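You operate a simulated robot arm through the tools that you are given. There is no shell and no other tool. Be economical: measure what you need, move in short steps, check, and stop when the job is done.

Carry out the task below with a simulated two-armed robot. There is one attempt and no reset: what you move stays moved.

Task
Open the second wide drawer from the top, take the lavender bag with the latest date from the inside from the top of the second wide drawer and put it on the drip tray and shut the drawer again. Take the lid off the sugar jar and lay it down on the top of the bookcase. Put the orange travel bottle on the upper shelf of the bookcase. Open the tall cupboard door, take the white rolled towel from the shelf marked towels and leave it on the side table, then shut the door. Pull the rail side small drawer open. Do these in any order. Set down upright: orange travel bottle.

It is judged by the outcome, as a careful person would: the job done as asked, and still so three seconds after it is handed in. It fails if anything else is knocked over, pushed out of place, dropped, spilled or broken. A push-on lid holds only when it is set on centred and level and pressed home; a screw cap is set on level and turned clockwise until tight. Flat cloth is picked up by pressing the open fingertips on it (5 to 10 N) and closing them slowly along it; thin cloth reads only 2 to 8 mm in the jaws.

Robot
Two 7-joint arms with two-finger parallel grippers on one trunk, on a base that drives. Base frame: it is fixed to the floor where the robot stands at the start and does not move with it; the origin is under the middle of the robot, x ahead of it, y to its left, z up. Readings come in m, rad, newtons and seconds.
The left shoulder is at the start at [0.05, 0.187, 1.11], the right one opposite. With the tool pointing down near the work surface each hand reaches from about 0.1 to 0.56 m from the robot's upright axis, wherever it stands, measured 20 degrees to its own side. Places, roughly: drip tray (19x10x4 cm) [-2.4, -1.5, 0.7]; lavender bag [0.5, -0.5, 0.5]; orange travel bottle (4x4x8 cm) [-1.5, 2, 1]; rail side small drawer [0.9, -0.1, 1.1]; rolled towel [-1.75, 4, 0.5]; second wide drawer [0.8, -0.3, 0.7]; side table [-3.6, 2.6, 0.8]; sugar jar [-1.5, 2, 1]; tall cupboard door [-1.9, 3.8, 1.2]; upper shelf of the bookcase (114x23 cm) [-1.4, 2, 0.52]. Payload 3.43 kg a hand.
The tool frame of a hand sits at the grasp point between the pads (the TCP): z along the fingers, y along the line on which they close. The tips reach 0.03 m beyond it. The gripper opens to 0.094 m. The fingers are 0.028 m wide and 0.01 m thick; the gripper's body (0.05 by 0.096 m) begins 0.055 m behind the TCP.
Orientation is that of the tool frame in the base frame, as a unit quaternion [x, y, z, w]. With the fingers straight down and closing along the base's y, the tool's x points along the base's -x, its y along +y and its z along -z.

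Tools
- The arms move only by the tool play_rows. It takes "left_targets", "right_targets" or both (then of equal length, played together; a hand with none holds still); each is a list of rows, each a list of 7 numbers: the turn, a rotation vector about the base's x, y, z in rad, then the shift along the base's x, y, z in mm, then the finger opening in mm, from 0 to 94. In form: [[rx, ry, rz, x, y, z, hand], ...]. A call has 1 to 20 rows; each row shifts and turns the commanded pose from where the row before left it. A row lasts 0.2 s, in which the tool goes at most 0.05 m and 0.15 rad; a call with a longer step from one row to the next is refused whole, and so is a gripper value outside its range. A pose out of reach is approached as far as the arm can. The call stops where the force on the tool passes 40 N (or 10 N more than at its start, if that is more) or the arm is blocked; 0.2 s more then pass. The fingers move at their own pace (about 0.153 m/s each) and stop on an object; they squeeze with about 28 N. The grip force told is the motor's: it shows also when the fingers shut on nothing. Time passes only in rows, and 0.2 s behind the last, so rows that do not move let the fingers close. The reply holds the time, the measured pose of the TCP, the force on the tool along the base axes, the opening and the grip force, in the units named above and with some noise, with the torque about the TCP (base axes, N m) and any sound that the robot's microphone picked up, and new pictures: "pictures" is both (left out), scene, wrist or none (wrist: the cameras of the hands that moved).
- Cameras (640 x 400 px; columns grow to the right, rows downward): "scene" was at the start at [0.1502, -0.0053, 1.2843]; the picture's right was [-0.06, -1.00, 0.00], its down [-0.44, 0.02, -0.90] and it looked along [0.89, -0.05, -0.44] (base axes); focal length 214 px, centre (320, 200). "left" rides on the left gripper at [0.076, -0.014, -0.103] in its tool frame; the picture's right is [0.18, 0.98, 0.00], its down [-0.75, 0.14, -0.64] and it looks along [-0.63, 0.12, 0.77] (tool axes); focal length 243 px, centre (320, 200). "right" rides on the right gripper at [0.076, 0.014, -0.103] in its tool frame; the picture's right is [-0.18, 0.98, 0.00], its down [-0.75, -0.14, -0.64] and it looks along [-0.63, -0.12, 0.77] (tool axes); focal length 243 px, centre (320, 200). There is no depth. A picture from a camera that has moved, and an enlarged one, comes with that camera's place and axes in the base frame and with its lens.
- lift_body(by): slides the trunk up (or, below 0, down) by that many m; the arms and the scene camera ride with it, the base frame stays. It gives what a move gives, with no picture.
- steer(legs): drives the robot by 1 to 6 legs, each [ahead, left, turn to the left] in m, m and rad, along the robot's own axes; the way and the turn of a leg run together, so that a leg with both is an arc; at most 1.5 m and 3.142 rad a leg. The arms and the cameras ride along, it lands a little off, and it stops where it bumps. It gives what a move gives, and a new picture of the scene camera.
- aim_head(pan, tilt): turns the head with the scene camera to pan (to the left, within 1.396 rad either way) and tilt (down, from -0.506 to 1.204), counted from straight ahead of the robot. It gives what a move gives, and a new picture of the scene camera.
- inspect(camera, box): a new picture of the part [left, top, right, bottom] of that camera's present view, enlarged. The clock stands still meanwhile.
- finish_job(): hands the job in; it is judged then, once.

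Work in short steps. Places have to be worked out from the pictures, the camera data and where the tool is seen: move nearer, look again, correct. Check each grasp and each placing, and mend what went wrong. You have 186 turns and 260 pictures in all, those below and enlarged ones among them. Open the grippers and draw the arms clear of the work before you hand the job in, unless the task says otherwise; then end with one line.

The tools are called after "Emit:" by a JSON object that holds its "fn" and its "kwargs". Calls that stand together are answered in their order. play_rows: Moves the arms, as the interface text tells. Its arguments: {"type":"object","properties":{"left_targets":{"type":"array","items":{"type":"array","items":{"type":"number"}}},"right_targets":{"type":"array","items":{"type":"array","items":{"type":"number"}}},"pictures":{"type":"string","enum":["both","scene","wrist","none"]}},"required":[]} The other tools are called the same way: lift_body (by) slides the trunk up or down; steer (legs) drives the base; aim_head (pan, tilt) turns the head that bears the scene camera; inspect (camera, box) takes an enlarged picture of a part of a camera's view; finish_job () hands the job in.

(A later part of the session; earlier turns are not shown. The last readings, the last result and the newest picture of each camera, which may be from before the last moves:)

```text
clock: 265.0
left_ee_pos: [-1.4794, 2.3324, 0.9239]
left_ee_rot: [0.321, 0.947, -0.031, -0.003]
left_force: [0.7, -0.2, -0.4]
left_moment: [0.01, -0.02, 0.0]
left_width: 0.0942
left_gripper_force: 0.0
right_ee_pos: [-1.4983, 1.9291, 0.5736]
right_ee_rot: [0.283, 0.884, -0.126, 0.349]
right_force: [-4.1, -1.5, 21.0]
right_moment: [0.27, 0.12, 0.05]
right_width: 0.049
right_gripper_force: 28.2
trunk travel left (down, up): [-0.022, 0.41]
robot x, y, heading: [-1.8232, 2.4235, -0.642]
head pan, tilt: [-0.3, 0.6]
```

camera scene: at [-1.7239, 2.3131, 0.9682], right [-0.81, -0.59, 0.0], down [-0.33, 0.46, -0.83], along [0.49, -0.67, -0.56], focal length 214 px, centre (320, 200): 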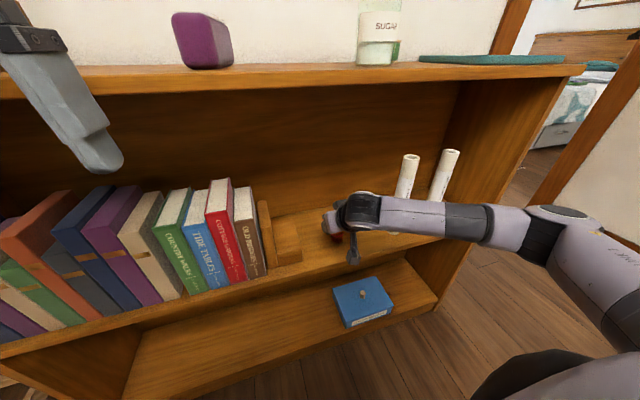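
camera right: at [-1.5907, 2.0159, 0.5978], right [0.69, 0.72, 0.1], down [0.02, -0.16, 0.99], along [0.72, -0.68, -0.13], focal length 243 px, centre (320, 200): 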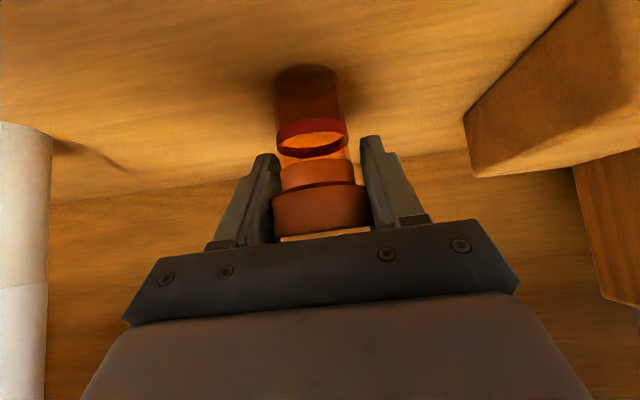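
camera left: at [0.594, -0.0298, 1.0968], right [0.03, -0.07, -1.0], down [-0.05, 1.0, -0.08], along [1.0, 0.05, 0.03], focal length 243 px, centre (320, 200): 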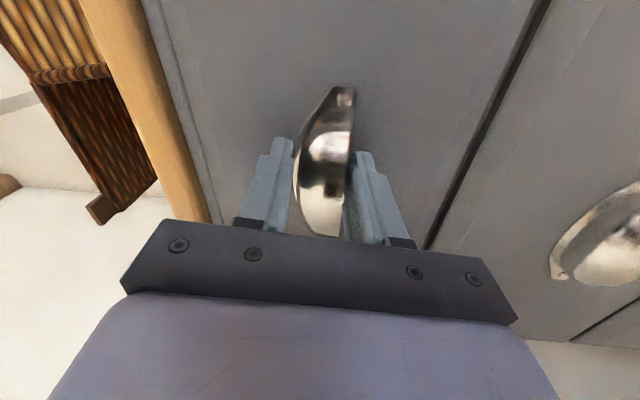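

Firm contact at z≈0.574. I open the fingers slowly and withdraw along the tool axis.

Emit:
{"fn": "play_rows", "kwargs": {"right_targets": [[0, 0, 0, 0, 0, 3, 20], [0, 0, 0, 0, 0, 0, 52], [0, 0, 0, 0, 0, 0, 60], [0, 0, 0, 0, 0, 0, 70], [0, 0, 0, -8, 6, 11, 70], [0, 0, 0, -16, 12, 22, 70], [0, 0, 0, -18, 13, 20, 70], [0, 0, 0, -20, 15, 10, 70], [0, 0, 0, -20, 15, 10, 70], [0, 0, 0, -20, 15, 10, 70], [0, 0, 0, -20, 15, 10, 70]], "pictures": "both"}}

```text
clock: 267.4
left_ee_pos: [-1.4784, 2.3313, 0.9212]
left_ee_rot: [0.322, 0.946, -0.029, -0.004]
left_force: [0.4, 0.0, 0.4]
left_moment: [0.03, -0.02, -0.01]
left_width: 0.0939
left_gripper_force: 0.1
right_ee_pos: [-1.6211, 2.0186, 0.6666]
right_ee_rot: [0.284, 0.886, -0.126, 0.344]
right_force: [-0.4, 0.0, -0.3]
right_moment: [0.01, -0.02, -0.02]
right_width: 0.07
right_gripper_force: 0.1
trunk travel left (down, up): [-0.022, 0.41]
robot x, y, heading: [-1.8227, 2.4236, -0.639]
head pan, tilt: [-0.3, 0.6]
camera scene: at [-1.7239, 2.3131, 0.9682], right [-0.81, -0.59, 0.0], down [-0.33, 0.46, -0.83], along [0.49, -0.67, -0.56], focal length 214 px, centre (320, 200)
camera right: at [-1.7135, 2.1064, 0.6901], right [0.69, 0.72, 0.1], down [0.02, -0.16, 0.99], along [0.72, -0.68, -0.13], focal length 243 px, centre (320, 200)
```

scene: 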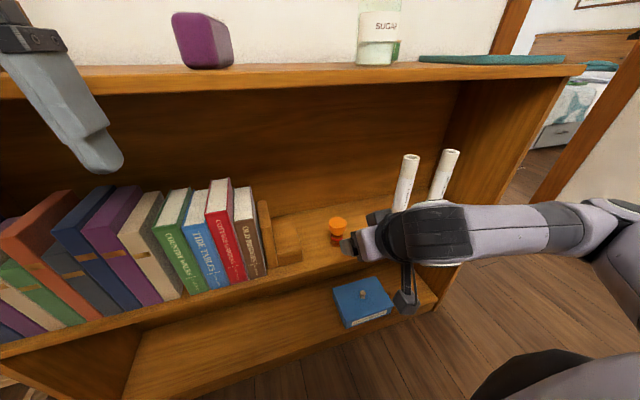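
right: 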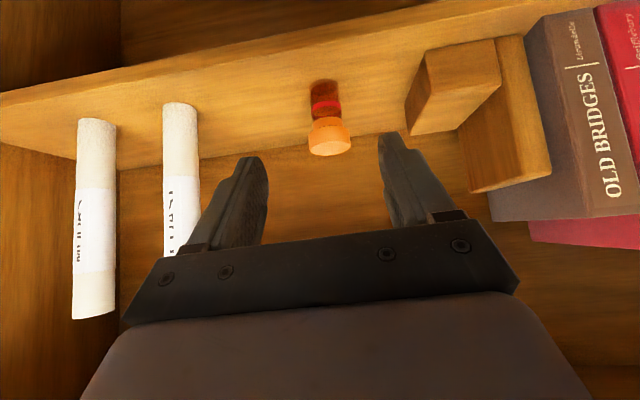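

The orange bottle stands upright on the upper shelf. I withdraw the right hand, raise the trunk, and re-centre on the sugar jar.

Emit:
{"fn": "play_rows", "kwargs": {"right_targets": [[0, 0, 0, -24, 18, 0, 94], [0, 0, 0, -24, 18, 0, 94], [0, 0, 0, -24, 18, 0, 94], [0, 0, 0, 0, 0, 0, 94]], "pictures": "none"}}

Emit:
{"fn": "lift_body", "kwargs": {"by": 0.36}}

Emit:
{"fn": "play_rows", "kwargs": {"right_targets": [[0.078, 0.105, 0, 0, 0, 30, 94], [0.078, 0.105, 0, 0, 0, 30, 94], [0.078, 0.105, 0, 0, 0, 30, 94], [0.078, 0.105, 0, 0, 0, 20, 94], [0.078, 0.105, 0, 0, 0, 0, 94], [0.078, 0.105, 0, 0, 0, 0, 94], [0, 0, 0, 0, 0, 0, 94]], "pictures": "none"}}

Emit:
{"fn": "steer", "kwargs": {"legs": [[0, -0.15, 0]]}}

Emit:
{"fn": "inspect", "kwargs": {"camera": "right", "box": [0, 0, 640, 400]}}

```text
clock: 268.4
left_ee_pos: [-1.4781, 2.3303, 0.9222]
left_ee_rot: [0.322, 0.946, -0.03, -0.004]
left_force: [0.2, 0.5, 1.1]
left_moment: [-0.05, -0.01, -0.04]
left_width: 0.094
left_gripper_force: 0.1
right_ee_pos: [-1.6204, 2.0419, 0.6672]
right_ee_rot: [0.284, 0.886, -0.126, 0.344]
right_force: [-0.4, -0.5, -0.5]
right_moment: [0.01, 0.04, -0.06]
right_width: 0.094
right_gripper_force: 0.0
right hand out of reach, approached as far as the arm can: row 1, 2, 3
trunk travel left (down, up): [-0.022, 0.41]
robot x, y, heading: [-1.8251, 2.419, -0.638]
head pan, tilt: [-0.3, 0.6]
```

```text
clock: 271.9
left_ee_pos: [-1.4792, 2.3309, 1.2825]
left_ee_rot: [0.321, 0.947, -0.029, -0.005]
left_force: [-0.8, -0.3, 0.0]
left_moment: [0.02, 0.05, 0.0]
left_width: 0.0941
left_gripper_force: 0.0
right_ee_pos: [-1.6205, 2.0418, 1.0275]
right_ee_rot: [0.285, 0.886, -0.126, 0.343]
right_force: [-0.4, -0.2, 0.1]
right_moment: [0.0, 0.03, 0.04]
right_width: 0.0942
right_gripper_force: 0.2
trunk travel left (down, up): [-0.382, 0.05]
robot x, y, heading: [-1.8205, 2.4177, -0.644]
head pan, tilt: [-0.3, 0.6]
```

```text
clock: 273.5
left_ee_pos: [-1.4775, 2.3311, 1.2832]
left_ee_rot: [0.322, 0.946, -0.031, -0.004]
left_force: [0.7, -0.5, 0.2]
left_moment: [0.0, 0.03, -0.01]
left_width: 0.0939
left_gripper_force: 0.0
right_ee_pos: [-1.6196, 2.0415, 1.1369]
right_ee_rot: [0.303, 0.953, -0.002, -0.02]
right_force: [-0.1, 0.2, 0.2]
right_moment: [0.02, -0.02, 0.02]
right_width: 0.0941
right_gripper_force: 0.2
trunk travel left (down, up): [-0.382, 0.05]
robot x, y, heading: [-1.8195, 2.4161, -0.635]
head pan, tilt: [-0.3, 0.6]
```

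```text
clock: 275.5
left_ee_pos: [-1.5675, 2.2118, 1.2817]
left_ee_rot: [0.321, 0.947, -0.03, -0.004]
left_force: [-0.8, 0.8, 0.2]
left_moment: [0.0, 0.0, 0.0]
left_width: 0.0941
left_gripper_force: 0.1
right_ee_pos: [-1.7111, 1.9212, 1.1367]
right_ee_rot: [0.303, 0.953, -0.001, -0.018]
right_force: [0.3, -0.2, 0.6]
right_moment: [0.01, 0.0, -0.02]
right_width: 0.0939
right_gripper_force: 0.1
trunk travel left (down, up): [-0.382, 0.05]
robot x, y, heading: [-1.913, 2.2993, -0.638]
head pan, tilt: [-0.3, 0.6]
camera scene: at [-1.8131, 2.193, 1.3282], right [-0.81, -0.59, 0.0], down [-0.33, 0.46, -0.83], along [0.49, -0.67, -0.56], focal length 214 px, centre (320, 200)
```

scene: 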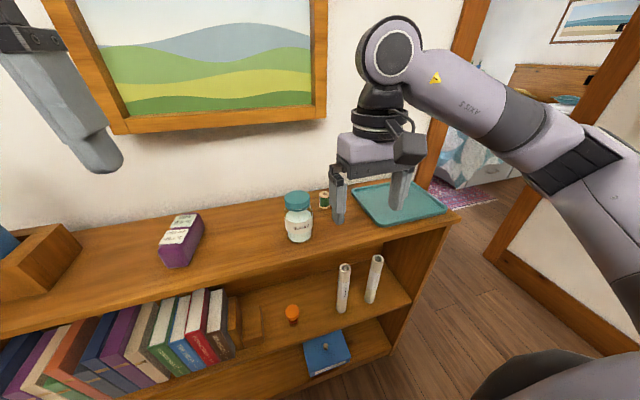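

```text
1.00 times, centred on (320, 200) of right (not enlarged: the box is as wide or as high as the picture)
camera zoom: at [-1.7605, 1.9774, 1.2429], right [0.72, 0.7, -0.02], down [0.56, -0.56, 0.62], along [0.42, -0.45, -0.79], focal length 243 px, centre (320, 200)
```

zoom: 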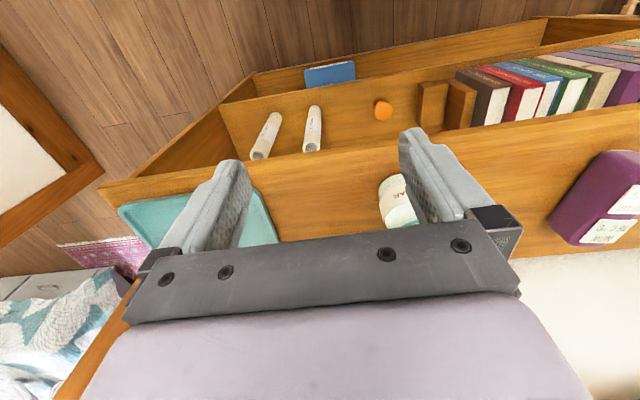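

Lid centre ≈(-1.527,1.893), top z≈1.053. I bring the right hand over the jar, tool down.

Emit:
{"fn": "play_rows", "kwargs": {"right_targets": [[0, 0, 0, 0, 0, 25, 94], [0, 0, 0, 37, -5.6, 0, 94], [0, 0, 0, 37, -5.6, 0, 94], [0, 0, 0, 37, -5.6, 0, 94], [0, 0, 0, 37, -5.6, 0, 94], [0, 0, 0, 36, -5.6, 0, 94], [0, 0, 0, 0, 0, 0, 94]], "pictures": "both"}}

```text
clock: 277.1
left_ee_pos: [-1.5687, 2.2111, 1.2825]
left_ee_rot: [0.322, 0.946, -0.031, -0.004]
left_force: [-0.1, 0.1, 0.5]
left_moment: [-0.03, -0.03, -0.02]
left_width: 0.0941
left_gripper_force: 0.0
right_ee_pos: [-1.5271, 1.8931, 1.1626]
right_ee_rot: [0.302, 0.953, -0.001, -0.018]
right_force: [-0.6, -0.6, 0.6]
right_moment: [0.0, 0.02, 0.02]
right_width: 0.0938
right_gripper_force: 0.1
trunk travel left (down, up): [-0.382, 0.05]
robot x, y, heading: [-1.912, 2.3033, -0.642]
head pan, tilt: [-0.3, 0.6]
camera scene: at [-1.8134, 2.1929, 1.3282], right [-0.81, -0.59, 0.0], down [-0.33, 0.46, -0.83], along [0.49, -0.67, -0.56], focal length 214 px, centre (320, 200)
camera right: at [-1.5772, 1.9496, 1.2687], right [0.72, 0.7, -0.02], down [0.56, -0.55, 0.62], along [0.42, -0.45, -0.79], focal length 243 px, centre (320, 200)
```

scene: 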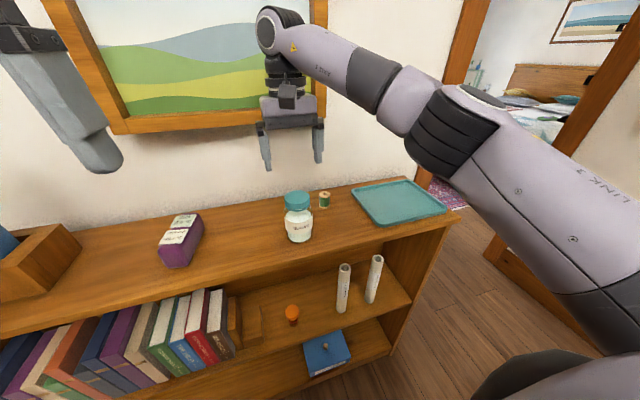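
right: 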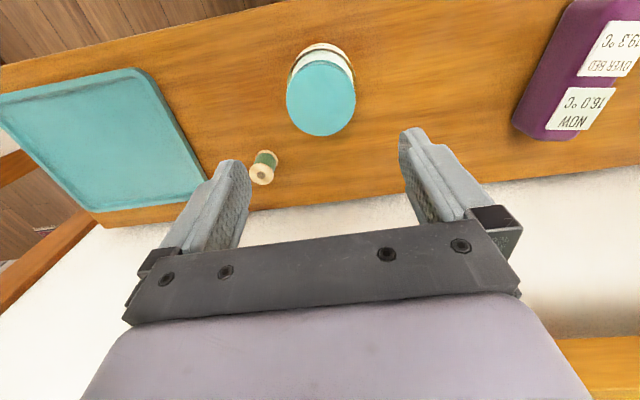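

Wrist view puts the lid ~1.2 cm nearer to me. I adjust and descend to just above the lid.

Emit:
{"fn": "play_rows", "kwargs": {"right_targets": [[0, 0, 0, -9, 7.5, 0, 94], [0, 0, 0, 0, 0, -30, 94], [0, 0, 0, 0, 0, -20, 94], [0, 0, 0, 0, 0, 0, 94]], "pictures": "both"}}

```text
clock: 278.1
left_ee_pos: [-1.5678, 2.2118, 1.2826]
left_ee_rot: [0.321, 0.947, -0.029, -0.004]
left_force: [-0.1, -0.1, 0.6]
left_moment: [-0.04, 0.01, -0.01]
left_width: 0.0938
left_gripper_force: 0.1
right_ee_pos: [-1.5343, 1.901, 1.1112]
right_ee_rot: [0.302, 0.953, -0.001, -0.019]
right_force: [0.1, 0.0, 0.1]
right_moment: [0.01, 0.03, 0.01]
right_width: 0.094
right_gripper_force: 0.0
trunk travel left (down, up): [-0.382, 0.05]
robot x, y, heading: [-1.9131, 2.3019, -0.637]
head pan, tilt: [-0.3, 0.6]
camera scene: at [-1.8129, 2.1933, 1.3282], right [-0.81, -0.59, 0.0], down [-0.33, 0.46, -0.83], along [0.49, -0.67, -0.56], focal length 214 px, centre (320, 200)
camera right: at [-1.5851, 1.9569, 1.2181], right [0.72, 0.7, -0.02], down [0.56, -0.56, 0.62], along [0.42, -0.45, -0.79], focal length 243 px, centre (320, 200)
```

scene: 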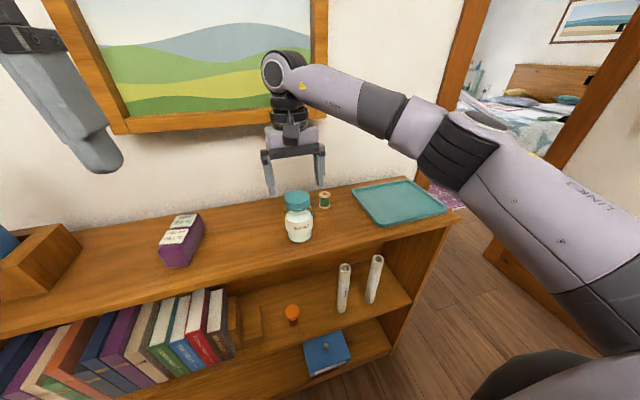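
right: 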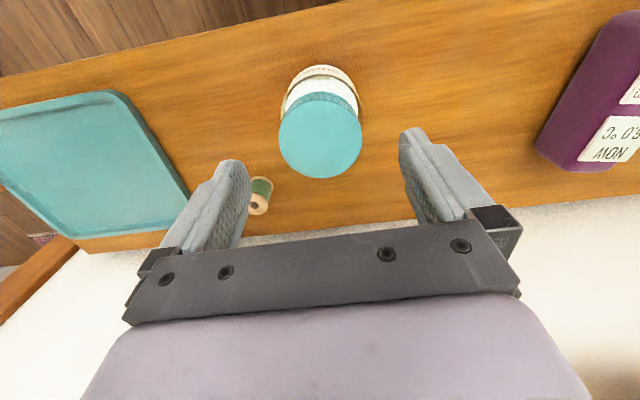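

Emit:
{"fn": "play_rows", "kwargs": {"right_targets": [[0, 0, 0, 0, 0, -15, 94], [0, 0, 0, 0, 0, -10, 94], [0, 0, 0, 0, 0, 0, 94]], "pictures": "wrist"}}

Emit:
{"fn": "inspect", "kwargs": {"camera": "scene", "box": [220, 120, 380, 260]}}

```text
clock: 278.9
left_ee_pos: [-1.5682, 2.2107, 1.2826]
left_ee_rot: [0.321, 0.947, -0.03, -0.004]
left_force: [0.3, 0.4, -0.3]
left_moment: [-0.02, -0.05, 0.01]
left_width: 0.0941
left_gripper_force: 0.1
right_ee_pos: [-1.5344, 1.9008, 1.0875]
right_ee_rot: [0.301, 0.953, -0.001, -0.018]
right_force: [0.3, -0.6, -0.1]
right_moment: [0.01, 0.01, 0.0]
right_width: 0.094
right_gripper_force: 0.1
trunk travel left (down, up): [-0.382, 0.05]
robot x, y, heading: [-1.9129, 2.3026, -0.639]
head pan, tilt: [-0.3, 0.6]
camera right: at [-1.5854, 1.9568, 1.1929], right [0.72, 0.7, -0.02], down [0.56, -0.55, 0.62], along [0.42, -0.45, -0.79], focal length 243 px, centre (320, 200)
```

right: 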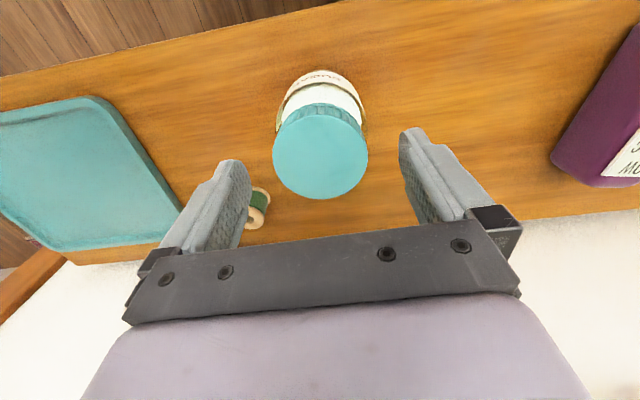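

```text
2.86 times, centred on (300, 190) of scene
camera zoom: at [-1.8129, 2.1933, 1.3282], right [-0.81, -0.59, 0.0], down [-0.33, 0.46, -0.83], along [0.49, -0.67, -0.56], focal length 613 px, centre (377, 229)
```

zoom: 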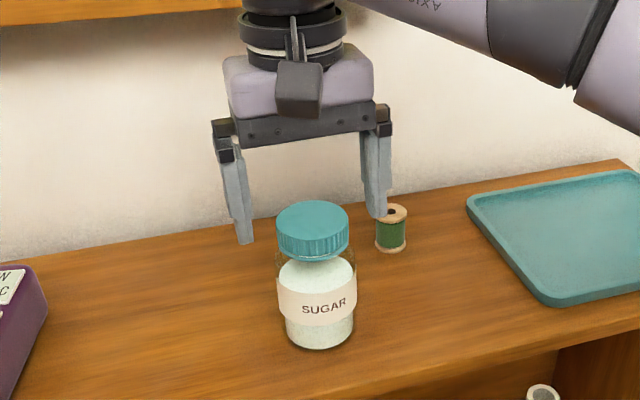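

Estimates converge on lid top ≈1.065 at (-1.540,1.907). I nudge toward it, lower 14 mm and close gently on the lid.

Emit:
{"fn": "play_rows", "kwargs": {"right_targets": [[0, 0, 0, -5, 4, 0, 94], [0, 0, 0, 0, 0, -7, 94], [0, 0, 0, 0, 0, -7, 94], [0, 0, 0, 0, 0, 0, 75], [0, 0, 0, 0, 0, 0, 68], [0, 0, 0, 0, 0, 0, 60], [0, 0, 0, 0, 0, 0, 50], [0, 0, 0, 0, 0, 0, 40], [0, 0, 0, 0, 0, 0, 40]], "pictures": "wrist"}}

Emit:
{"fn": "inspect", "kwargs": {"camera": "scene", "box": [220, 120, 380, 260]}}

```text
clock: 280.9
left_ee_pos: [-1.5663, 2.2118, 1.2828]
left_ee_rot: [0.322, 0.946, -0.03, -0.004]
left_force: [0.3, -1.0, 0.2]
left_moment: [-0.01, 0.04, -0.01]
left_width: 0.0939
left_gripper_force: 0.0
right_ee_pos: [-1.5401, 1.9051, 1.0735]
right_ee_rot: [0.302, 0.953, -0.001, -0.018]
right_force: [1.5, 1.0, 1.6]
right_moment: [0.28, -0.19, -0.02]
right_width: 0.054
right_gripper_force: 27.9
trunk travel left (down, up): [-0.382, 0.05]
robot x, y, heading: [-1.9149, 2.2997, -0.638]
head pan, tilt: [-0.3, 0.6]
camera right: at [-1.5905, 1.9613, 1.179], right [0.72, 0.7, -0.02], down [0.56, -0.55, 0.62], along [0.42, -0.45, -0.79], focal length 243 px, centre (320, 200)
```

right: 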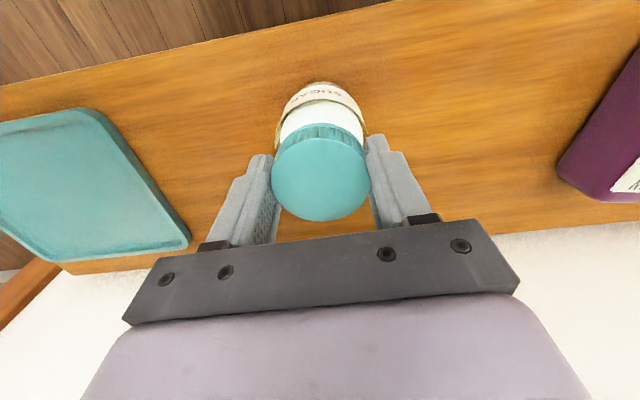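

```text
2.86 times, centred on (300, 190) of scene
camera zoom: at [-1.8129, 2.1935, 1.3282], right [-0.81, -0.59, 0.0], down [-0.33, 0.46, -0.83], along [0.49, -0.67, -0.56], focal length 613 px, centre (377, 229)
```

zoom: 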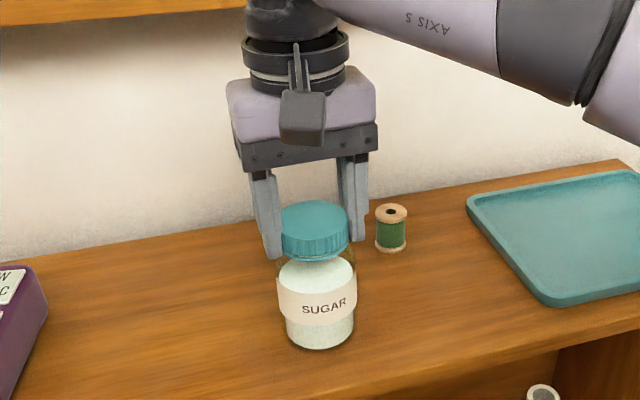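

Lid gripped at 54 mm. I try lifting 10 mm and see whether it comes free or the jar follows.

Emit:
{"fn": "play_rows", "kwargs": {"right_targets": [[0, 0, 0, 0, 0, 3, 30], [0, 0, 0, 0, 0, 3, 30], [0, 0, 0, 0, 0, 4, 30], [0, 0, 0, 0, 0, 0, 30]], "pictures": "none"}}

Emit:
{"fn": "inspect", "kwargs": {"camera": "scene", "box": [220, 120, 380, 260]}}

```text
clock: 281.9
left_ee_pos: [-1.5674, 2.211, 1.282]
left_ee_rot: [0.321, 0.947, -0.03, -0.003]
left_force: [0.5, -0.1, 0.5]
left_moment: [-0.01, -0.01, 0.02]
left_width: 0.094
left_gripper_force: 0.0
right_ee_pos: [-1.5395, 1.9046, 1.0822]
right_ee_rot: [0.302, 0.953, -0.001, -0.019]
right_force: [-1.0, 0.5, -2.8]
right_moment: [0.04, -0.02, -0.02]
right_width: 0.054
right_gripper_force: 27.9
trunk travel left (down, up): [-0.382, 0.05]
robot x, y, heading: [-1.9112, 2.3005, -0.637]
head pan, tilt: [-0.3, 0.6]
```

```text
2.86 times, centred on (300, 190) of scene
camera zoom: at [-1.8127, 2.193, 1.3281], right [-0.81, -0.59, 0.0], down [-0.33, 0.46, -0.82], along [0.49, -0.67, -0.57], focal length 613 px, centre (377, 229)
```

zoom: 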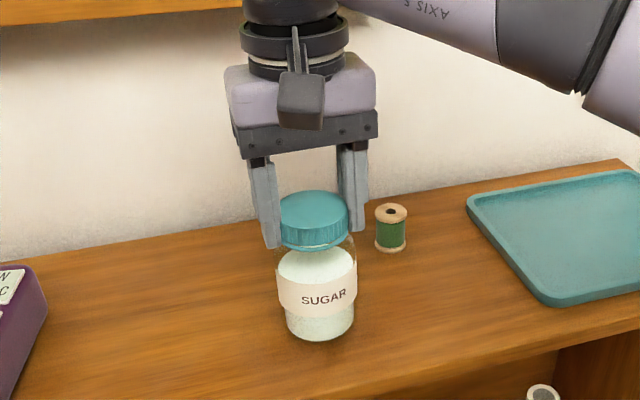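

The whole jar lifts, so the lid is tight (screw or snug). I set it back down, and bring the left hand in at 45° to hold the jar body.

Emit:
{"fn": "play_rows", "kwargs": {"right_targets": [[0, 0, 0, 0, 0, -4, 30], [0, 0, 0, 0, 0, -3, 30], [0, 0, 0, 0, 0, -2, 30], [0, 0, 0, 0, 0, 0, 30]], "pictures": "none"}}

Emit:
{"fn": "play_rows", "kwargs": {"left_targets": [[-0.078, -0.105, 0, 0, -6.7, -11, 94], [-0.078, -0.105, 0, 0, -6.7, -11, 94], [-0.078, -0.105, 0, 0, -6.7, -11, 94], [-0.078, -0.105, 0, 0, -6.7, -11, 94], [-0.078, -0.105, 0, 0, -6.7, -11, 94], [-0.078, -0.105, 0, 0, -6.7, -11, 94], [0, 0, -0.125, 0, -6.7, -11, 94], [0, 0, -0.125, 0, -6.7, -11, 94], [0, 0, -0.125, 0, -6.7, -11, 94], [0, 0, -0.125, 0, -6.7, -11, 94], [0, 0, 0, 0, 0, 0, 94]], "pictures": "both"}}

```text
clock: 282.9
left_ee_pos: [-1.5661, 2.2111, 1.2833]
left_ee_rot: [0.321, 0.946, -0.031, -0.004]
left_force: [0.2, 0.0, -0.9]
left_moment: [-0.02, 0.02, -0.02]
left_width: 0.094
left_gripper_force: 0.0
right_ee_pos: [-1.5402, 1.905, 1.0737]
right_ee_rot: [0.302, 0.953, -0.001, -0.019]
right_force: [0.8, 0.4, -0.1]
right_moment: [0.03, -0.03, 0.01]
right_width: 0.0538
right_gripper_force: 28.4
trunk travel left (down, up): [-0.382, 0.05]
robot x, y, heading: [-1.9138, 2.298, -0.641]
head pan, tilt: [-0.3, 0.6]
```

```text
clock: 285.3
left_ee_pos: [-1.5679, 2.145, 1.1715]
left_ee_rot: [0.513, 0.765, -0.23, 0.314]
left_force: [-0.4, -0.1, 0.2]
left_moment: [-0.02, 0.0, 0.01]
left_width: 0.0937
left_gripper_force: 0.1
right_ee_pos: [-1.5405, 1.9048, 1.074]
right_ee_rot: [0.302, 0.953, -0.001, -0.019]
right_force: [-0.5, -1.2, 1.0]
right_moment: [0.01, 0.01, 0.0]
right_width: 0.0536
right_gripper_force: 28.0
trunk travel left (down, up): [-0.382, 0.05]
robot x, y, heading: [-1.9111, 2.3015, -0.635]
head pan, tilt: [-0.3, 0.6]
camera scene: at [-1.8128, 2.1931, 1.3282], right [-0.81, -0.59, 0.0], down [-0.33, 0.46, -0.82], along [0.49, -0.67, -0.57], focal length 214 px, centre (320, 200)
camera left: at [-1.626, 2.2574, 1.1903], right [0.86, 0.48, -0.16], down [0.18, 0.0, 0.98], along [0.47, -0.88, -0.09], focal length 243 px, centre (320, 200)
```

scene: 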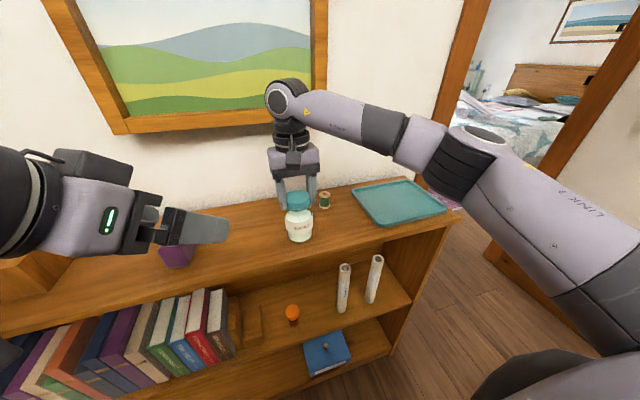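
left: 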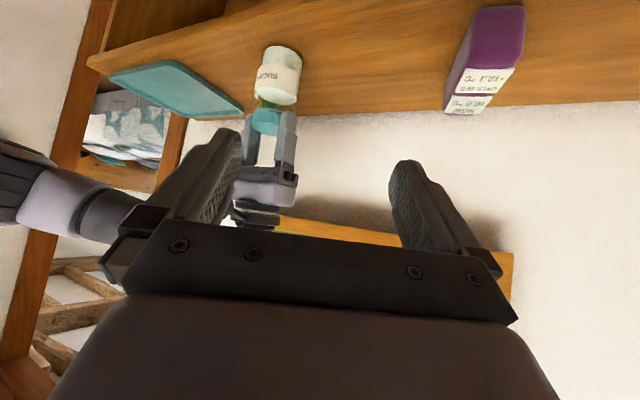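

Left hand oriented well. I align laterally and advance most of the way along its axis.

Emit:
{"fn": "play_rows", "kwargs": {"left_targets": [[0, 0, 0, -21, -27.5, 0, 94], [0, 0, 0, -21, -27.5, 0, 94], [0, 0, 0, 9.8, -27, -28, 94], [0, 0, 0, 9.8, -27, -28, 94], [0, 0, 0, 9.8, -27, -28, 94], [0, 0, 0, 9.8, -27, -28, 94], [0, 0, 0, 0, 0, 0, 94]], "pictures": "both"}}

```text
clock: 286.9
left_ee_pos: [-1.5722, 1.9809, 1.0575]
left_ee_rot: [0.512, 0.765, -0.23, 0.315]
left_force: [0.5, 0.1, 0.1]
left_moment: [0.03, -0.01, 0.01]
left_width: 0.0939
left_gripper_force: 0.0
right_ee_pos: [-1.5396, 1.9064, 1.0739]
right_ee_rot: [0.302, 0.953, -0.001, -0.019]
right_force: [-0.6, 1.1, -0.2]
right_moment: [0.06, -0.02, -0.02]
right_width: 0.0541
right_gripper_force: 27.9
trunk travel left (down, up): [-0.382, 0.05]
robot x, y, heading: [-1.9131, 2.3002, -0.637]
head pan, tilt: [-0.3, 0.6]
camera scene: at [-1.8128, 2.1932, 1.3282], right [-0.81, -0.59, 0.0], down [-0.33, 0.46, -0.82], along [0.49, -0.67, -0.57], focal length 214 px, centre (320, 200)
camera left: at [-1.6303, 2.0942, 1.0778], right [0.86, 0.48, -0.16], down [0.18, 0.0, 0.98], along [0.47, -0.88, -0.09], focal length 243 px, centre (320, 200)
```

scene: 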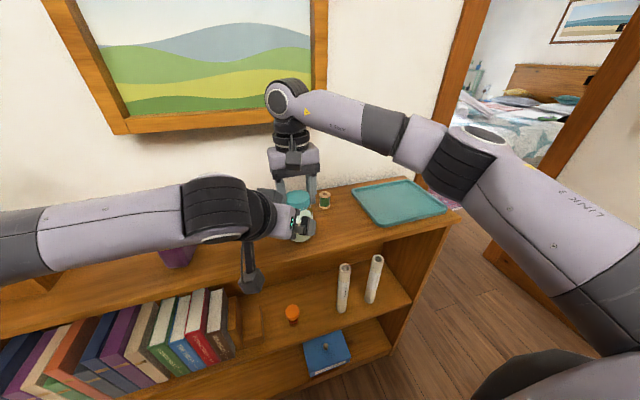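
left: 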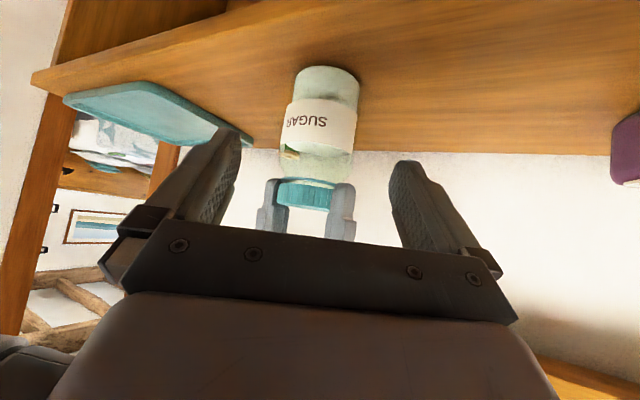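

Jar is centred between the left fingers. Advance the last 9.5 cm and close gently on the body.

Emit:
{"fn": "play_rows", "kwargs": {"left_targets": [[0, 0, 0, 5.8, -16, -16.6, 94], [0, 0, 0, 5.8, -16, -16.6, 94], [0, 0, 0, 5.8, -16, -16.6, 94], [0, 0, 0, 5.8, -16, -16.6, 94], [0, 0, 0, 0, 0, 0, 94]], "pictures": "wrist"}}

```text
clock: 288.1
left_ee_pos: [-1.5484, 1.9167, 0.994]
left_ee_rot: [0.513, 0.766, -0.229, 0.313]
left_force: [-4.7, 0.0, 0.9]
left_moment: [0.05, -0.32, 0.07]
left_width: 0.0942
left_gripper_force: 0.0
right_ee_pos: [-1.5389, 1.9059, 1.0736]
right_ee_rot: [0.302, 0.953, -0.001, -0.019]
right_force: [4.8, 0.8, 0.1]
right_moment: [-0.03, -0.04, -0.14]
right_width: 0.0541
right_gripper_force: 28.2
trunk travel left (down, up): [-0.382, 0.05]
robot x, y, heading: [-1.9134, 2.2997, -0.64]
head pan, tilt: [-0.3, 0.6]
camera left: at [-1.607, 2.0296, 1.0114], right [0.86, 0.48, -0.16], down [0.18, 0.0, 0.98], along [0.47, -0.88, -0.09], focal length 243 px, centre (320, 200)
```

left: 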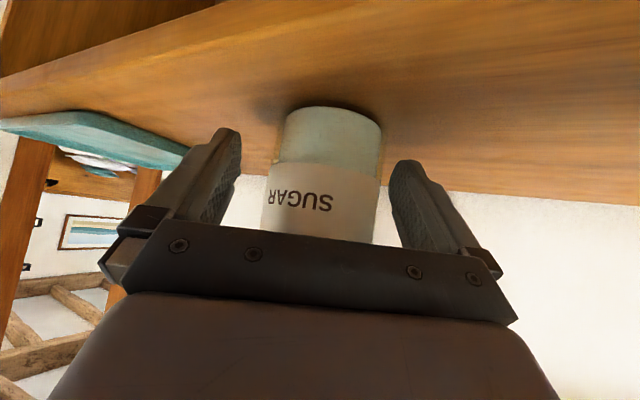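

A light touch between hands (≈5 N). Closing the left fingers moves them away from it, so I close on the jar body.

Emit:
{"fn": "play_rows", "kwargs": {"left_targets": [[0, 0, 0, 0, 0, 0, 85], [0, 0, 0, 0, 0, 0, 78], [0, 0, 0, 0, 0, 0, 72], [0, 0, 0, 0, 0, 0, 66], [0, 0, 0, 0, 0, 0, 60], [0, 0, 0, 0, 0, 0, 50], [0, 0, 0, 0, 0, 0, 40], [0, 0, 0, 0, 0, 0, 40]], "pictures": "wrist"}}

Emit:
{"fn": "inspect", "kwargs": {"camera": "scene", "box": [200, 100, 400, 260]}}

```text
clock: 289.9
left_ee_pos: [-1.5471, 1.9187, 0.9933]
left_ee_rot: [0.513, 0.766, -0.23, 0.313]
left_force: [-10.7, 0.5, 4.5]
left_moment: [1.57, -1.98, 0.84]
left_width: 0.0658
left_gripper_force: 28.1
right_ee_pos: [-1.5399, 1.9049, 1.0766]
right_ee_rot: [0.303, 0.953, -0.001, -0.017]
right_force: [15.5, -0.4, 5.1]
right_moment: [-1.44, 0.27, -1.06]
right_width: 0.0557
right_gripper_force: 28.1
trunk travel left (down, up): [-0.382, 0.05]
robot x, y, heading: [-1.9095, 2.2974, -0.636]
head pan, tilt: [-0.3, 0.6]
camera left: at [-1.6065, 2.0304, 1.0122], right [0.86, 0.48, -0.16], down [0.18, 0.0, 0.98], along [0.47, -0.88, -0.09], focal length 243 px, centre (320, 200)
```

left: 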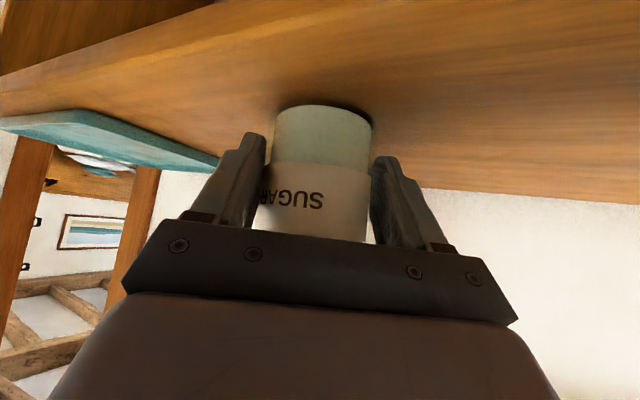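

```text
2.50 times, centred on (300, 180) of scene
camera zoom: at [-1.8129, 2.1939, 1.3284], right [-0.81, -0.59, 0.0], down [-0.33, 0.46, -0.83], along [0.49, -0.67, -0.56], focal length 536 px, centre (370, 250)
```

zoom: 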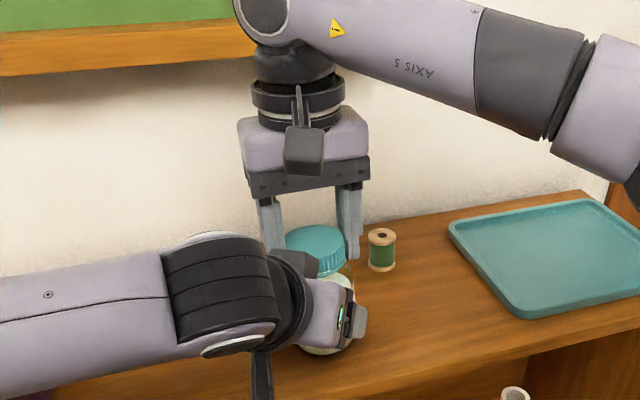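

Both hands hold. I first try twisting the lid counter-clockwise a bit.

Emit:
{"fn": "play_rows", "kwargs": {"right_targets": [[0, 0, 0.1, 0, 0, 0, 30], [0, 0, 0.1, 0, 0, 0, 30], [0, 0, 0.1, 0, 0, 0, 30], [0, 0, 0.1, 0, 0, 0, 30], [0, 0, 0, 0, 0, 0, 30]], "pictures": "wrist"}}

```text
clock: 290.6
left_ee_pos: [-1.5541, 1.917, 0.9932]
left_ee_rot: [0.518, 0.762, -0.233, 0.311]
left_force: [-3.8, 5.0, 2.9]
left_moment: [0.6, -1.04, 0.66]
left_width: 0.0659
left_gripper_force: 27.7
right_ee_pos: [-1.5381, 1.904, 1.0747]
right_ee_rot: [0.182, 0.983, -0.005, -0.011]
right_force: [6.0, -2.2, 1.6]
right_moment: [-0.68, 0.33, -0.62]
right_width: 0.0566
right_gripper_force: 23.3
trunk travel left (down, up): [-0.382, 0.05]
robot x, y, heading: [-1.9101, 2.302, -0.642]
head pan, tilt: [-0.3, 0.6]
stopped in row 3 (right hand): the force on the tool passed its limit at 42 N (the readings are from after the stop); the commanded pose is now the measured one
camera right: at [-1.6012, 1.9459, 1.18], right [0.52, 0.85, -0.02], down [0.67, -0.4, 0.63], along [0.53, -0.34, -0.78], focal length 243 px, centre (320, 200)
```

right: 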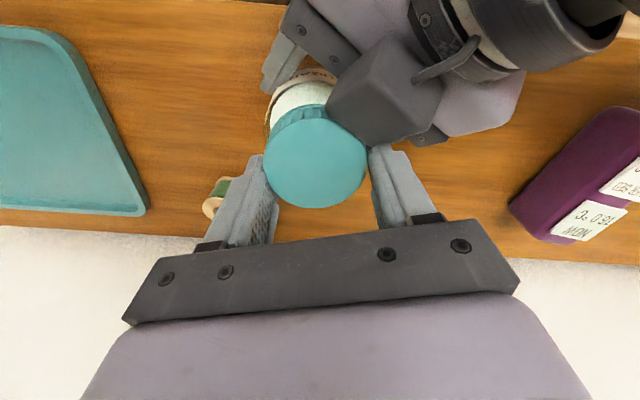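

The right finger bumps the left gripper's housing when twisting. Before regripping, I test a straight pull with the jar held.

Emit:
{"fn": "play_rows", "kwargs": {"right_targets": [[0, 0, 0, 0, 0, 2, 30], [0, 0, 0, 0, 0, 2, 30], [0, 0, 0, 0, 0, 2, 30], [0, 0, 0, 0, 0, 2, 30], [0, 0, 0, 0, 0, 2, 30], [0, 0, 0, 0, 0, 0, 30]], "pictures": "none"}}

Emit:
{"fn": "inspect", "kwargs": {"camera": "scene", "box": [200, 100, 400, 260]}}

```text
clock: 292.0
left_ee_pos: [-1.5533, 1.9147, 0.998]
left_ee_rot: [0.518, 0.76, -0.237, 0.313]
left_force: [1.2, 1.1, 0.9]
left_moment: [-0.05, 0.07, 0.11]
left_width: 0.0654
left_gripper_force: 28.2
right_ee_pos: [-1.538, 1.9005, 1.0794]
right_ee_rot: [0.184, 0.983, -0.007, -0.014]
right_force: [-0.5, -1.0, -4.0]
right_moment: [-0.05, -0.05, -0.11]
right_width: 0.0535
right_gripper_force: 28.4
trunk travel left (down, up): [-0.382, 0.05]
robot x, y, heading: [-1.9123, 2.2966, -0.64]
head pan, tilt: [-0.3, 0.6]
stopped in row 6 (right hand): the force on the tool passed its limit at 40 N (the readings are from after the stop); the commanded pose is now the measured one
```

```text
2.50 times, centred on (300, 180) of scene
camera zoom: at [-1.8127, 2.193, 1.3281], right [-0.81, -0.59, 0.0], down [-0.33, 0.46, -0.82], along [0.49, -0.67, -0.57], focal length 536 px, centre (370, 250)
```

zoom: 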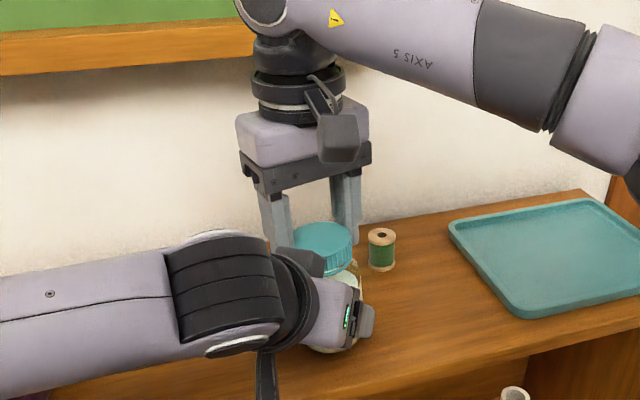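

Force peaked at 40 N then dropped. I continue the pull a few mm to see whether the lid has come free.

Emit:
{"fn": "play_rows", "kwargs": {"right_targets": [[0, 0, 0, 0, 0, 3, 30], [0, 0, 0, 0, 0, 3, 30], [0, 0, 0, 0, 0, 3, 30], [0, 0, 0, 0, 0, 3, 30], [0, 0, 0, 0, 0, 0, 30]], "pictures": "wrist"}}

```text
clock: 293.2
left_ee_pos: [-1.5547, 1.9147, 0.9993]
left_ee_rot: [0.518, 0.759, -0.239, 0.315]
left_force: [-4.1, 12.7, 24.0]
left_moment: [-0.98, -0.48, 0.36]
left_width: 0.0652
left_gripper_force: 27.6
right_ee_pos: [-1.5385, 1.8983, 1.0908]
right_ee_rot: [0.185, 0.983, -0.008, -0.016]
right_force: [2.3, -12.5, -25.2]
right_moment: [-0.53, -0.18, -0.15]
right_width: 0.0538
right_gripper_force: 28.3
trunk travel left (down, up): [-0.382, 0.05]
robot x, y, heading: [-1.9106, 2.3002, -0.634]
head pan, tilt: [-0.3, 0.6]
camera right: at [-1.6008, 1.9429, 1.1964], right [0.53, 0.85, -0.03], down [0.67, -0.4, 0.62], along [0.52, -0.35, -0.78], focal length 243 px, centre (320, 200)
```

right: 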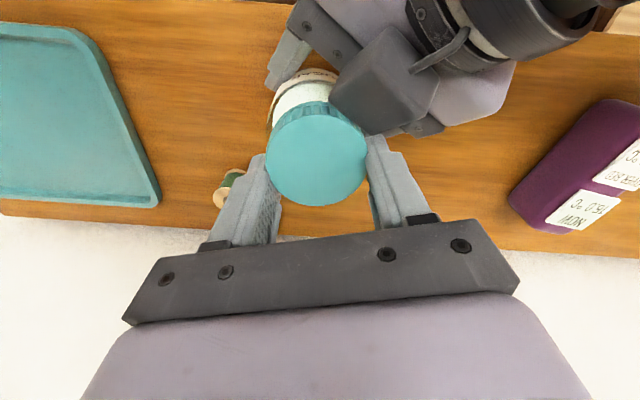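

The lid resists a 25–40 N pull, so it's a screw lid. I release the left hand, set the jar back down with the right, and back the left hand off for a better arrangement.

Emit:
{"fn": "play_rows", "kwargs": {"left_targets": [[0, 0, 0, 0, 0, 0, 80], [0, 0, 0, 0, 0, 0, 90], [0, 0, 0, -4, 11, 11, 90], [0, 0, 0, -5, 14, 14, 90], [0, 0, 0, -5, 14, 14, 90]], "pictures": "none"}}

Emit:
{"fn": "play_rows", "kwargs": {"right_targets": [[0, 0, 0, 0, 0, -5, 30], [0, 0, 0, 0, 0, -5, 30], [0, 0, 0, 0, 0, -3, 30], [0, 0, 0, 0, 0, -2, 30], [0, 0, 0, 0, 0, 0, 30]], "pictures": "wrist"}}

Emit:
{"fn": "inspect", "kwargs": {"camera": "scene", "box": [200, 100, 400, 260]}}

```text
clock: 294.4
left_ee_pos: [-1.5676, 1.9549, 1.037]
left_ee_rot: [0.518, 0.76, -0.237, 0.312]
left_force: [-0.6, 1.2, -0.2]
left_moment: [-0.05, -0.01, 0.01]
left_width: 0.0902
left_gripper_force: 0.0
right_ee_pos: [-1.538, 1.9008, 1.0931]
right_ee_rot: [0.183, 0.983, -0.007, -0.014]
right_force: [0.5, -0.4, -2.5]
right_moment: [-0.01, 0.01, -0.02]
right_width: 0.0534
right_gripper_force: 28.3
trunk travel left (down, up): [-0.382, 0.05]
robot x, y, heading: [-1.9102, 2.2994, -0.636]
head pan, tilt: [-0.3, 0.6]
```

```text
clock: 295.6
left_ee_pos: [-1.5676, 1.9536, 1.0371]
left_ee_rot: [0.518, 0.76, -0.237, 0.313]
left_force: [0.1, 0.6, -0.2]
left_moment: [-0.01, -0.01, -0.01]
left_width: 0.09
left_gripper_force: 0.1
right_ee_pos: [-1.5373, 1.9008, 1.0773]
right_ee_rot: [0.183, 0.983, -0.007, -0.014]
right_force: [-0.1, 0.0, -3.5]
right_moment: [-0.01, -0.05, 0.0]
right_width: 0.0534
right_gripper_force: 28.1
trunk travel left (down, up): [-0.382, 0.05]
robot x, y, heading: [-1.9084, 2.298, -0.639]
head pan, tilt: [-0.3, 0.6]
camera right: at [-1.601, 1.944, 1.1827], right [0.53, 0.85, -0.02], down [0.67, -0.4, 0.63], along [0.52, -0.35, -0.78], focal length 243 px, centre (320, 200)
```

right: 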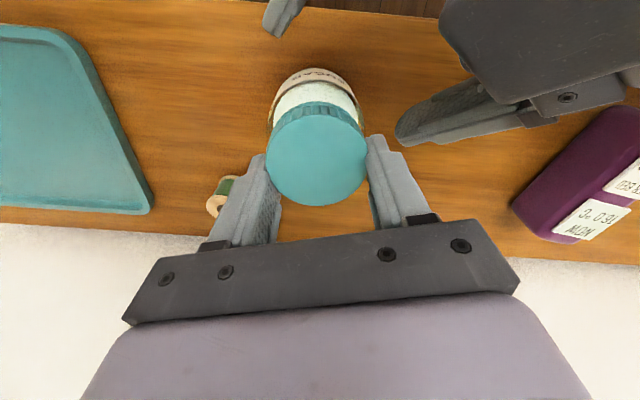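

```text
2.50 times, centred on (300, 180) of scene
camera zoom: at [-1.8127, 2.1931, 1.3281], right [-0.81, -0.59, 0.0], down [-0.33, 0.46, -0.82], along [0.49, -0.67, -0.57], focal length 536 px, centre (370, 250)
```

zoom: 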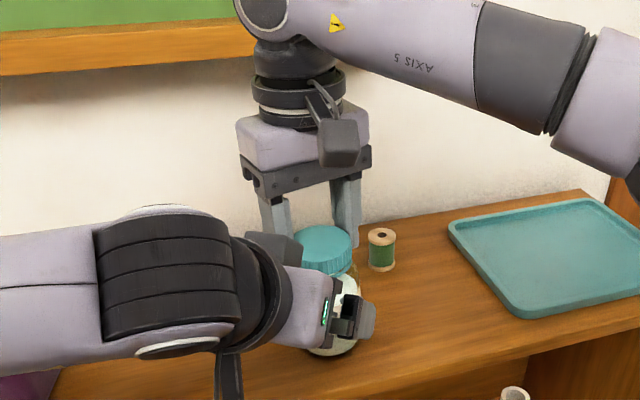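

Jar still hangs slightly (−3.5 N). I lower it until it rests, then release, raise and rotate the right hand clockwise for a fresh grip.

Emit:
{"fn": "play_rows", "kwargs": {"right_targets": [[0, 0, 0, 0, 0, -2, 30], [0, 0, 0, 0, 0, -2, 30], [0, 0, 0, 0, 0, -1, 30], [0, 0, 0, 0, 0, 0, 30]], "pictures": "none"}}

```text
clock: 296.6
left_ee_pos: [-1.5686, 1.9553, 1.0385]
left_ee_rot: [0.517, 0.76, -0.237, 0.314]
left_force: [-0.8, -0.4, 0.7]
left_moment: [-0.02, -0.02, 0.02]
left_width: 0.09
left_gripper_force: 0.1
right_ee_pos: [-1.5393, 1.9015, 1.0763]
right_ee_rot: [0.184, 0.983, -0.008, -0.011]
right_force: [0.6, -4.3, 21.4]
right_moment: [-0.05, 0.04, 0.0]
right_width: 0.053
right_gripper_force: 28.2
trunk travel left (down, up): [-0.382, 0.05]
robot x, y, heading: [-1.91, 2.3014, -0.634]
head pan, tilt: [-0.3, 0.6]
```

Jar rests on the surface. I regrip: right hand opens, rises, re-centres ~1 cm, rotates −1.345 rad; the left hand backs off and flattens its pitch.

Emit:
{"fn": "play_rows", "kwargs": {"left_targets": [[0, 0, 0, -6, 17, 17, 94], [0, 0, 0, -6, 17, 17, 94], [-0.109, -0.043, 0, 0, 0, -5, 94], [-0.109, -0.043, 0, 0, 0, -5, 94], [-0.109, -0.043, 0, 0, 0, -5, 94], [0, 0, 0, 0, 0, -5, 94], [0, 0, 0, 0, 0, -5, 94], [0, 0, 0, 0, 0, -5, 94], [0, 0, 0, 0, 0, -5, 94], [0, 0, 0, 0, 0, -5, 94], [0, 0, 0, 0, 0, -5, 94], [0, 0, 0, 0, 0, -5, 94], [0, 0, 0, 0, 0, -5, 94], [0, 0, 0, 0, 0, 0, 94]], "right_targets": [[0, 0, 0, 0, 0, -1, 80], [0, 0, 0, 0, 0, 0, 90], [0, 0, 0, 0, 0, 20, 94], [0, 0, 0, 0, 0, 15, 94], [0, 0, -0.135, -5, 3, 0, 94], [0, 0, -0.135, -5, 3, 0, 94], [0, 0, -0.135, 0, 0, 0, 94], [0, 0, -0.135, 0, 0, 0, 94], [0, 0, -0.135, 0, 0, 0, 94], [0, 0, -0.135, 0, 0, 0, 94], [0, 0, -0.135, 0, 0, 0, 94], [0, 0, -0.135, 0, 0, 0, 94], [0, 0, -0.135, 0, 0, 0, 94], [0, 0, -0.135, 0, 0, 0, 94]], "pictures": "wrist"}}

```text
clock: 299.6
left_ee_pos: [-1.5794, 1.9874, 1.0319]
left_ee_rot: [0.474, 0.69, -0.324, 0.441]
left_force: [0.0, 0.1, 0.5]
left_moment: [-0.01, 0.0, -0.02]
left_width: 0.094
left_gripper_force: 0.1
left hand out of reach, approached as far as the arm can: row 11, 12, 13
right_ee_pos: [-1.5483, 1.9082, 1.1078]
right_ee_rot: [0.758, 0.652, 0.003, -0.016]
right_force: [0.1, 0.9, 1.1]
right_moment: [0.0, 0.0, 0.0]
right_width: 0.0938
right_gripper_force: 0.0
trunk travel left (down, up): [-0.382, 0.05]
robot x, y, heading: [-1.9116, 2.3007, -0.638]
head pan, tilt: [-0.3, 0.6]
camera right: at [-1.521, 1.9791, 1.2124], right [0.94, -0.33, -0.02], down [-0.24, -0.74, 0.63], along [-0.22, -0.58, -0.78], focal length 243 px, centre (320, 200)
camera left: at [-1.6366, 2.0999, 1.0036], right [0.89, 0.4, -0.2], down [0.06, 0.33, 0.94], along [0.44, -0.85, 0.27], focal length 243 px, centre (320, 200)
```

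right: 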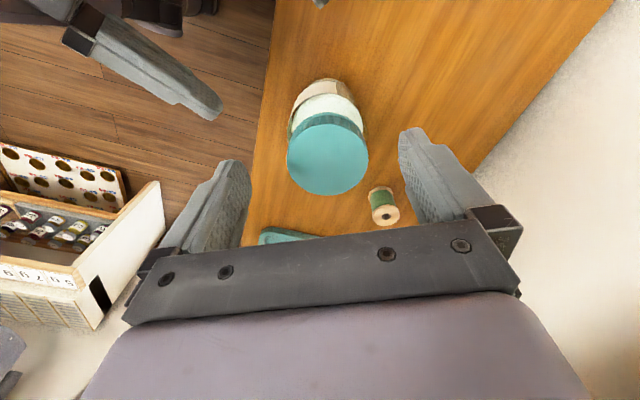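
left: 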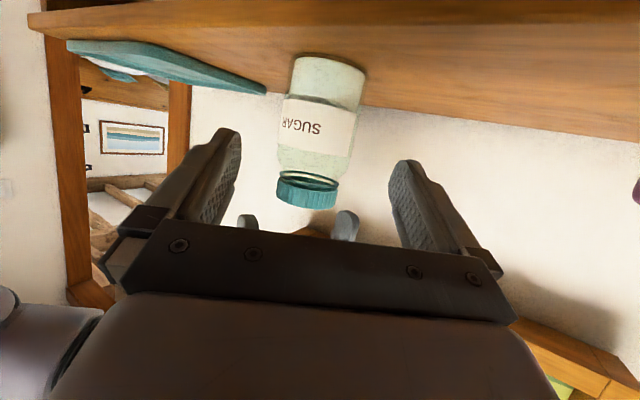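

Both aligned. Right hand: small shift, lower and grip the lid; left hand: advance along its axis toward the jar body.

Emit:
{"fn": "play_rows", "kwargs": {"right_targets": [[0, 0, 0, 5, -2, -10, 94], [0, 0, 0, 0, 0, -14, 94], [0, 0, 0, 0, 0, -14, 94], [0, 0, 0, 0, 0, 0, 75], [0, 0, 0, 0, 0, 0, 65], [0, 0, 0, 0, 0, 0, 55], [0, 0, 0, 0, 0, 0, 40], [0, 0, 0, 0, 0, 0, 30]], "pictures": "none"}}

Emit:
{"fn": "play_rows", "kwargs": {"left_targets": [[0, 0, 0, 6, -16, -9, 94], [0, 0, 0, 6, -16, -9, 94], [0, 0, 0, 6, -16, -9, 94], [0, 0, 0, 6, -16, -9, 94], [0, 0, 0, 6, -14, -8, 94], [0, 0, 0, 0, 0, 0, 94]], "pictures": "both"}}

```text
clock: 301.4
left_ee_pos: [-1.5795, 1.988, 1.0317]
left_ee_rot: [0.474, 0.689, -0.324, 0.441]
left_force: [-0.1, -0.3, 0.0]
left_moment: [-0.01, -0.01, -0.01]
left_width: 0.0942
left_gripper_force: 0.1
right_ee_pos: [-1.5432, 1.9064, 1.0687]
right_ee_rot: [0.757, 0.653, 0.002, -0.015]
right_force: [-1.5, 0.3, 2.4]
right_moment: [0.04, 0.04, 0.0]
right_width: 0.0573
right_gripper_force: 28.6
trunk travel left (down, up): [-0.382, 0.05]
robot x, y, heading: [-1.9109, 2.3002, -0.643]
head pan, tilt: [-0.3, 0.6]
```

```text
clock: 302.8
left_ee_pos: [-1.5778, 1.9813, 1.0272]
left_ee_rot: [0.474, 0.69, -0.323, 0.442]
left_force: [1.3, 0.6, -0.2]
left_moment: [0.03, -0.02, 0.03]
left_width: 0.094
left_gripper_force: 0.0
left hand out of reach, approached as far as the arm can: row 1, 2, 3, 4, 5
right_ee_pos: [-1.5444, 1.9058, 1.0697]
right_ee_rot: [0.757, 0.653, 0.002, -0.015]
right_force: [-2.4, 1.3, 4.4]
right_moment: [0.0, 0.14, -0.03]
right_width: 0.0569
right_gripper_force: 28.3
trunk travel left (down, up): [-0.382, 0.05]
robot x, y, heading: [-1.9166, 2.2986, -0.64]
head pan, tilt: [-0.3, 0.6]
camera scene: at [-1.8136, 2.1936, 1.3283], right [-0.81, -0.59, 0.0], down [-0.33, 0.46, -0.83], along [0.49, -0.67, -0.56], focal length 214 px, centre (320, 200)
camera left: at [-1.6337, 2.0924, 0.9996], right [0.89, 0.4, -0.2], down [0.06, 0.32, 0.94], along [0.45, -0.85, 0.27], focal length 243 px, centre (320, 200)
```

scene: 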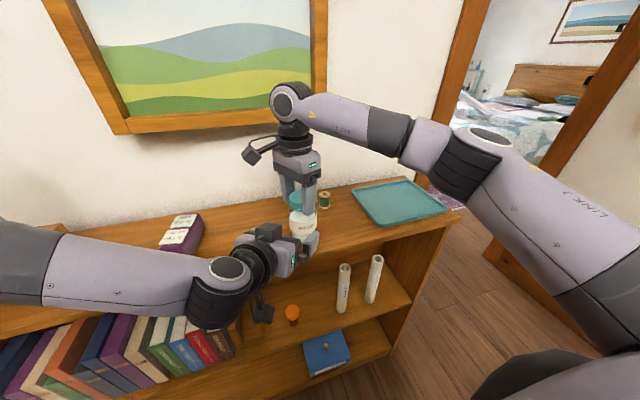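
left: 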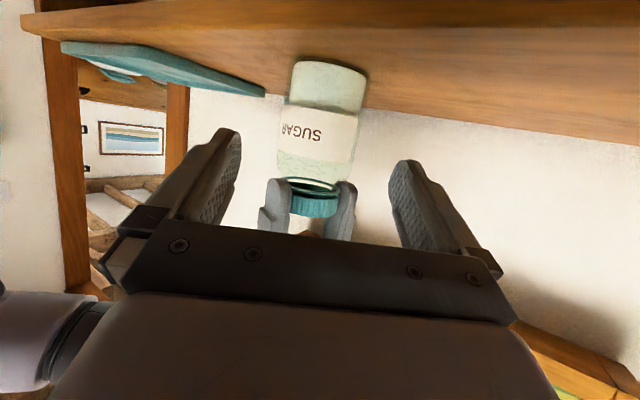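

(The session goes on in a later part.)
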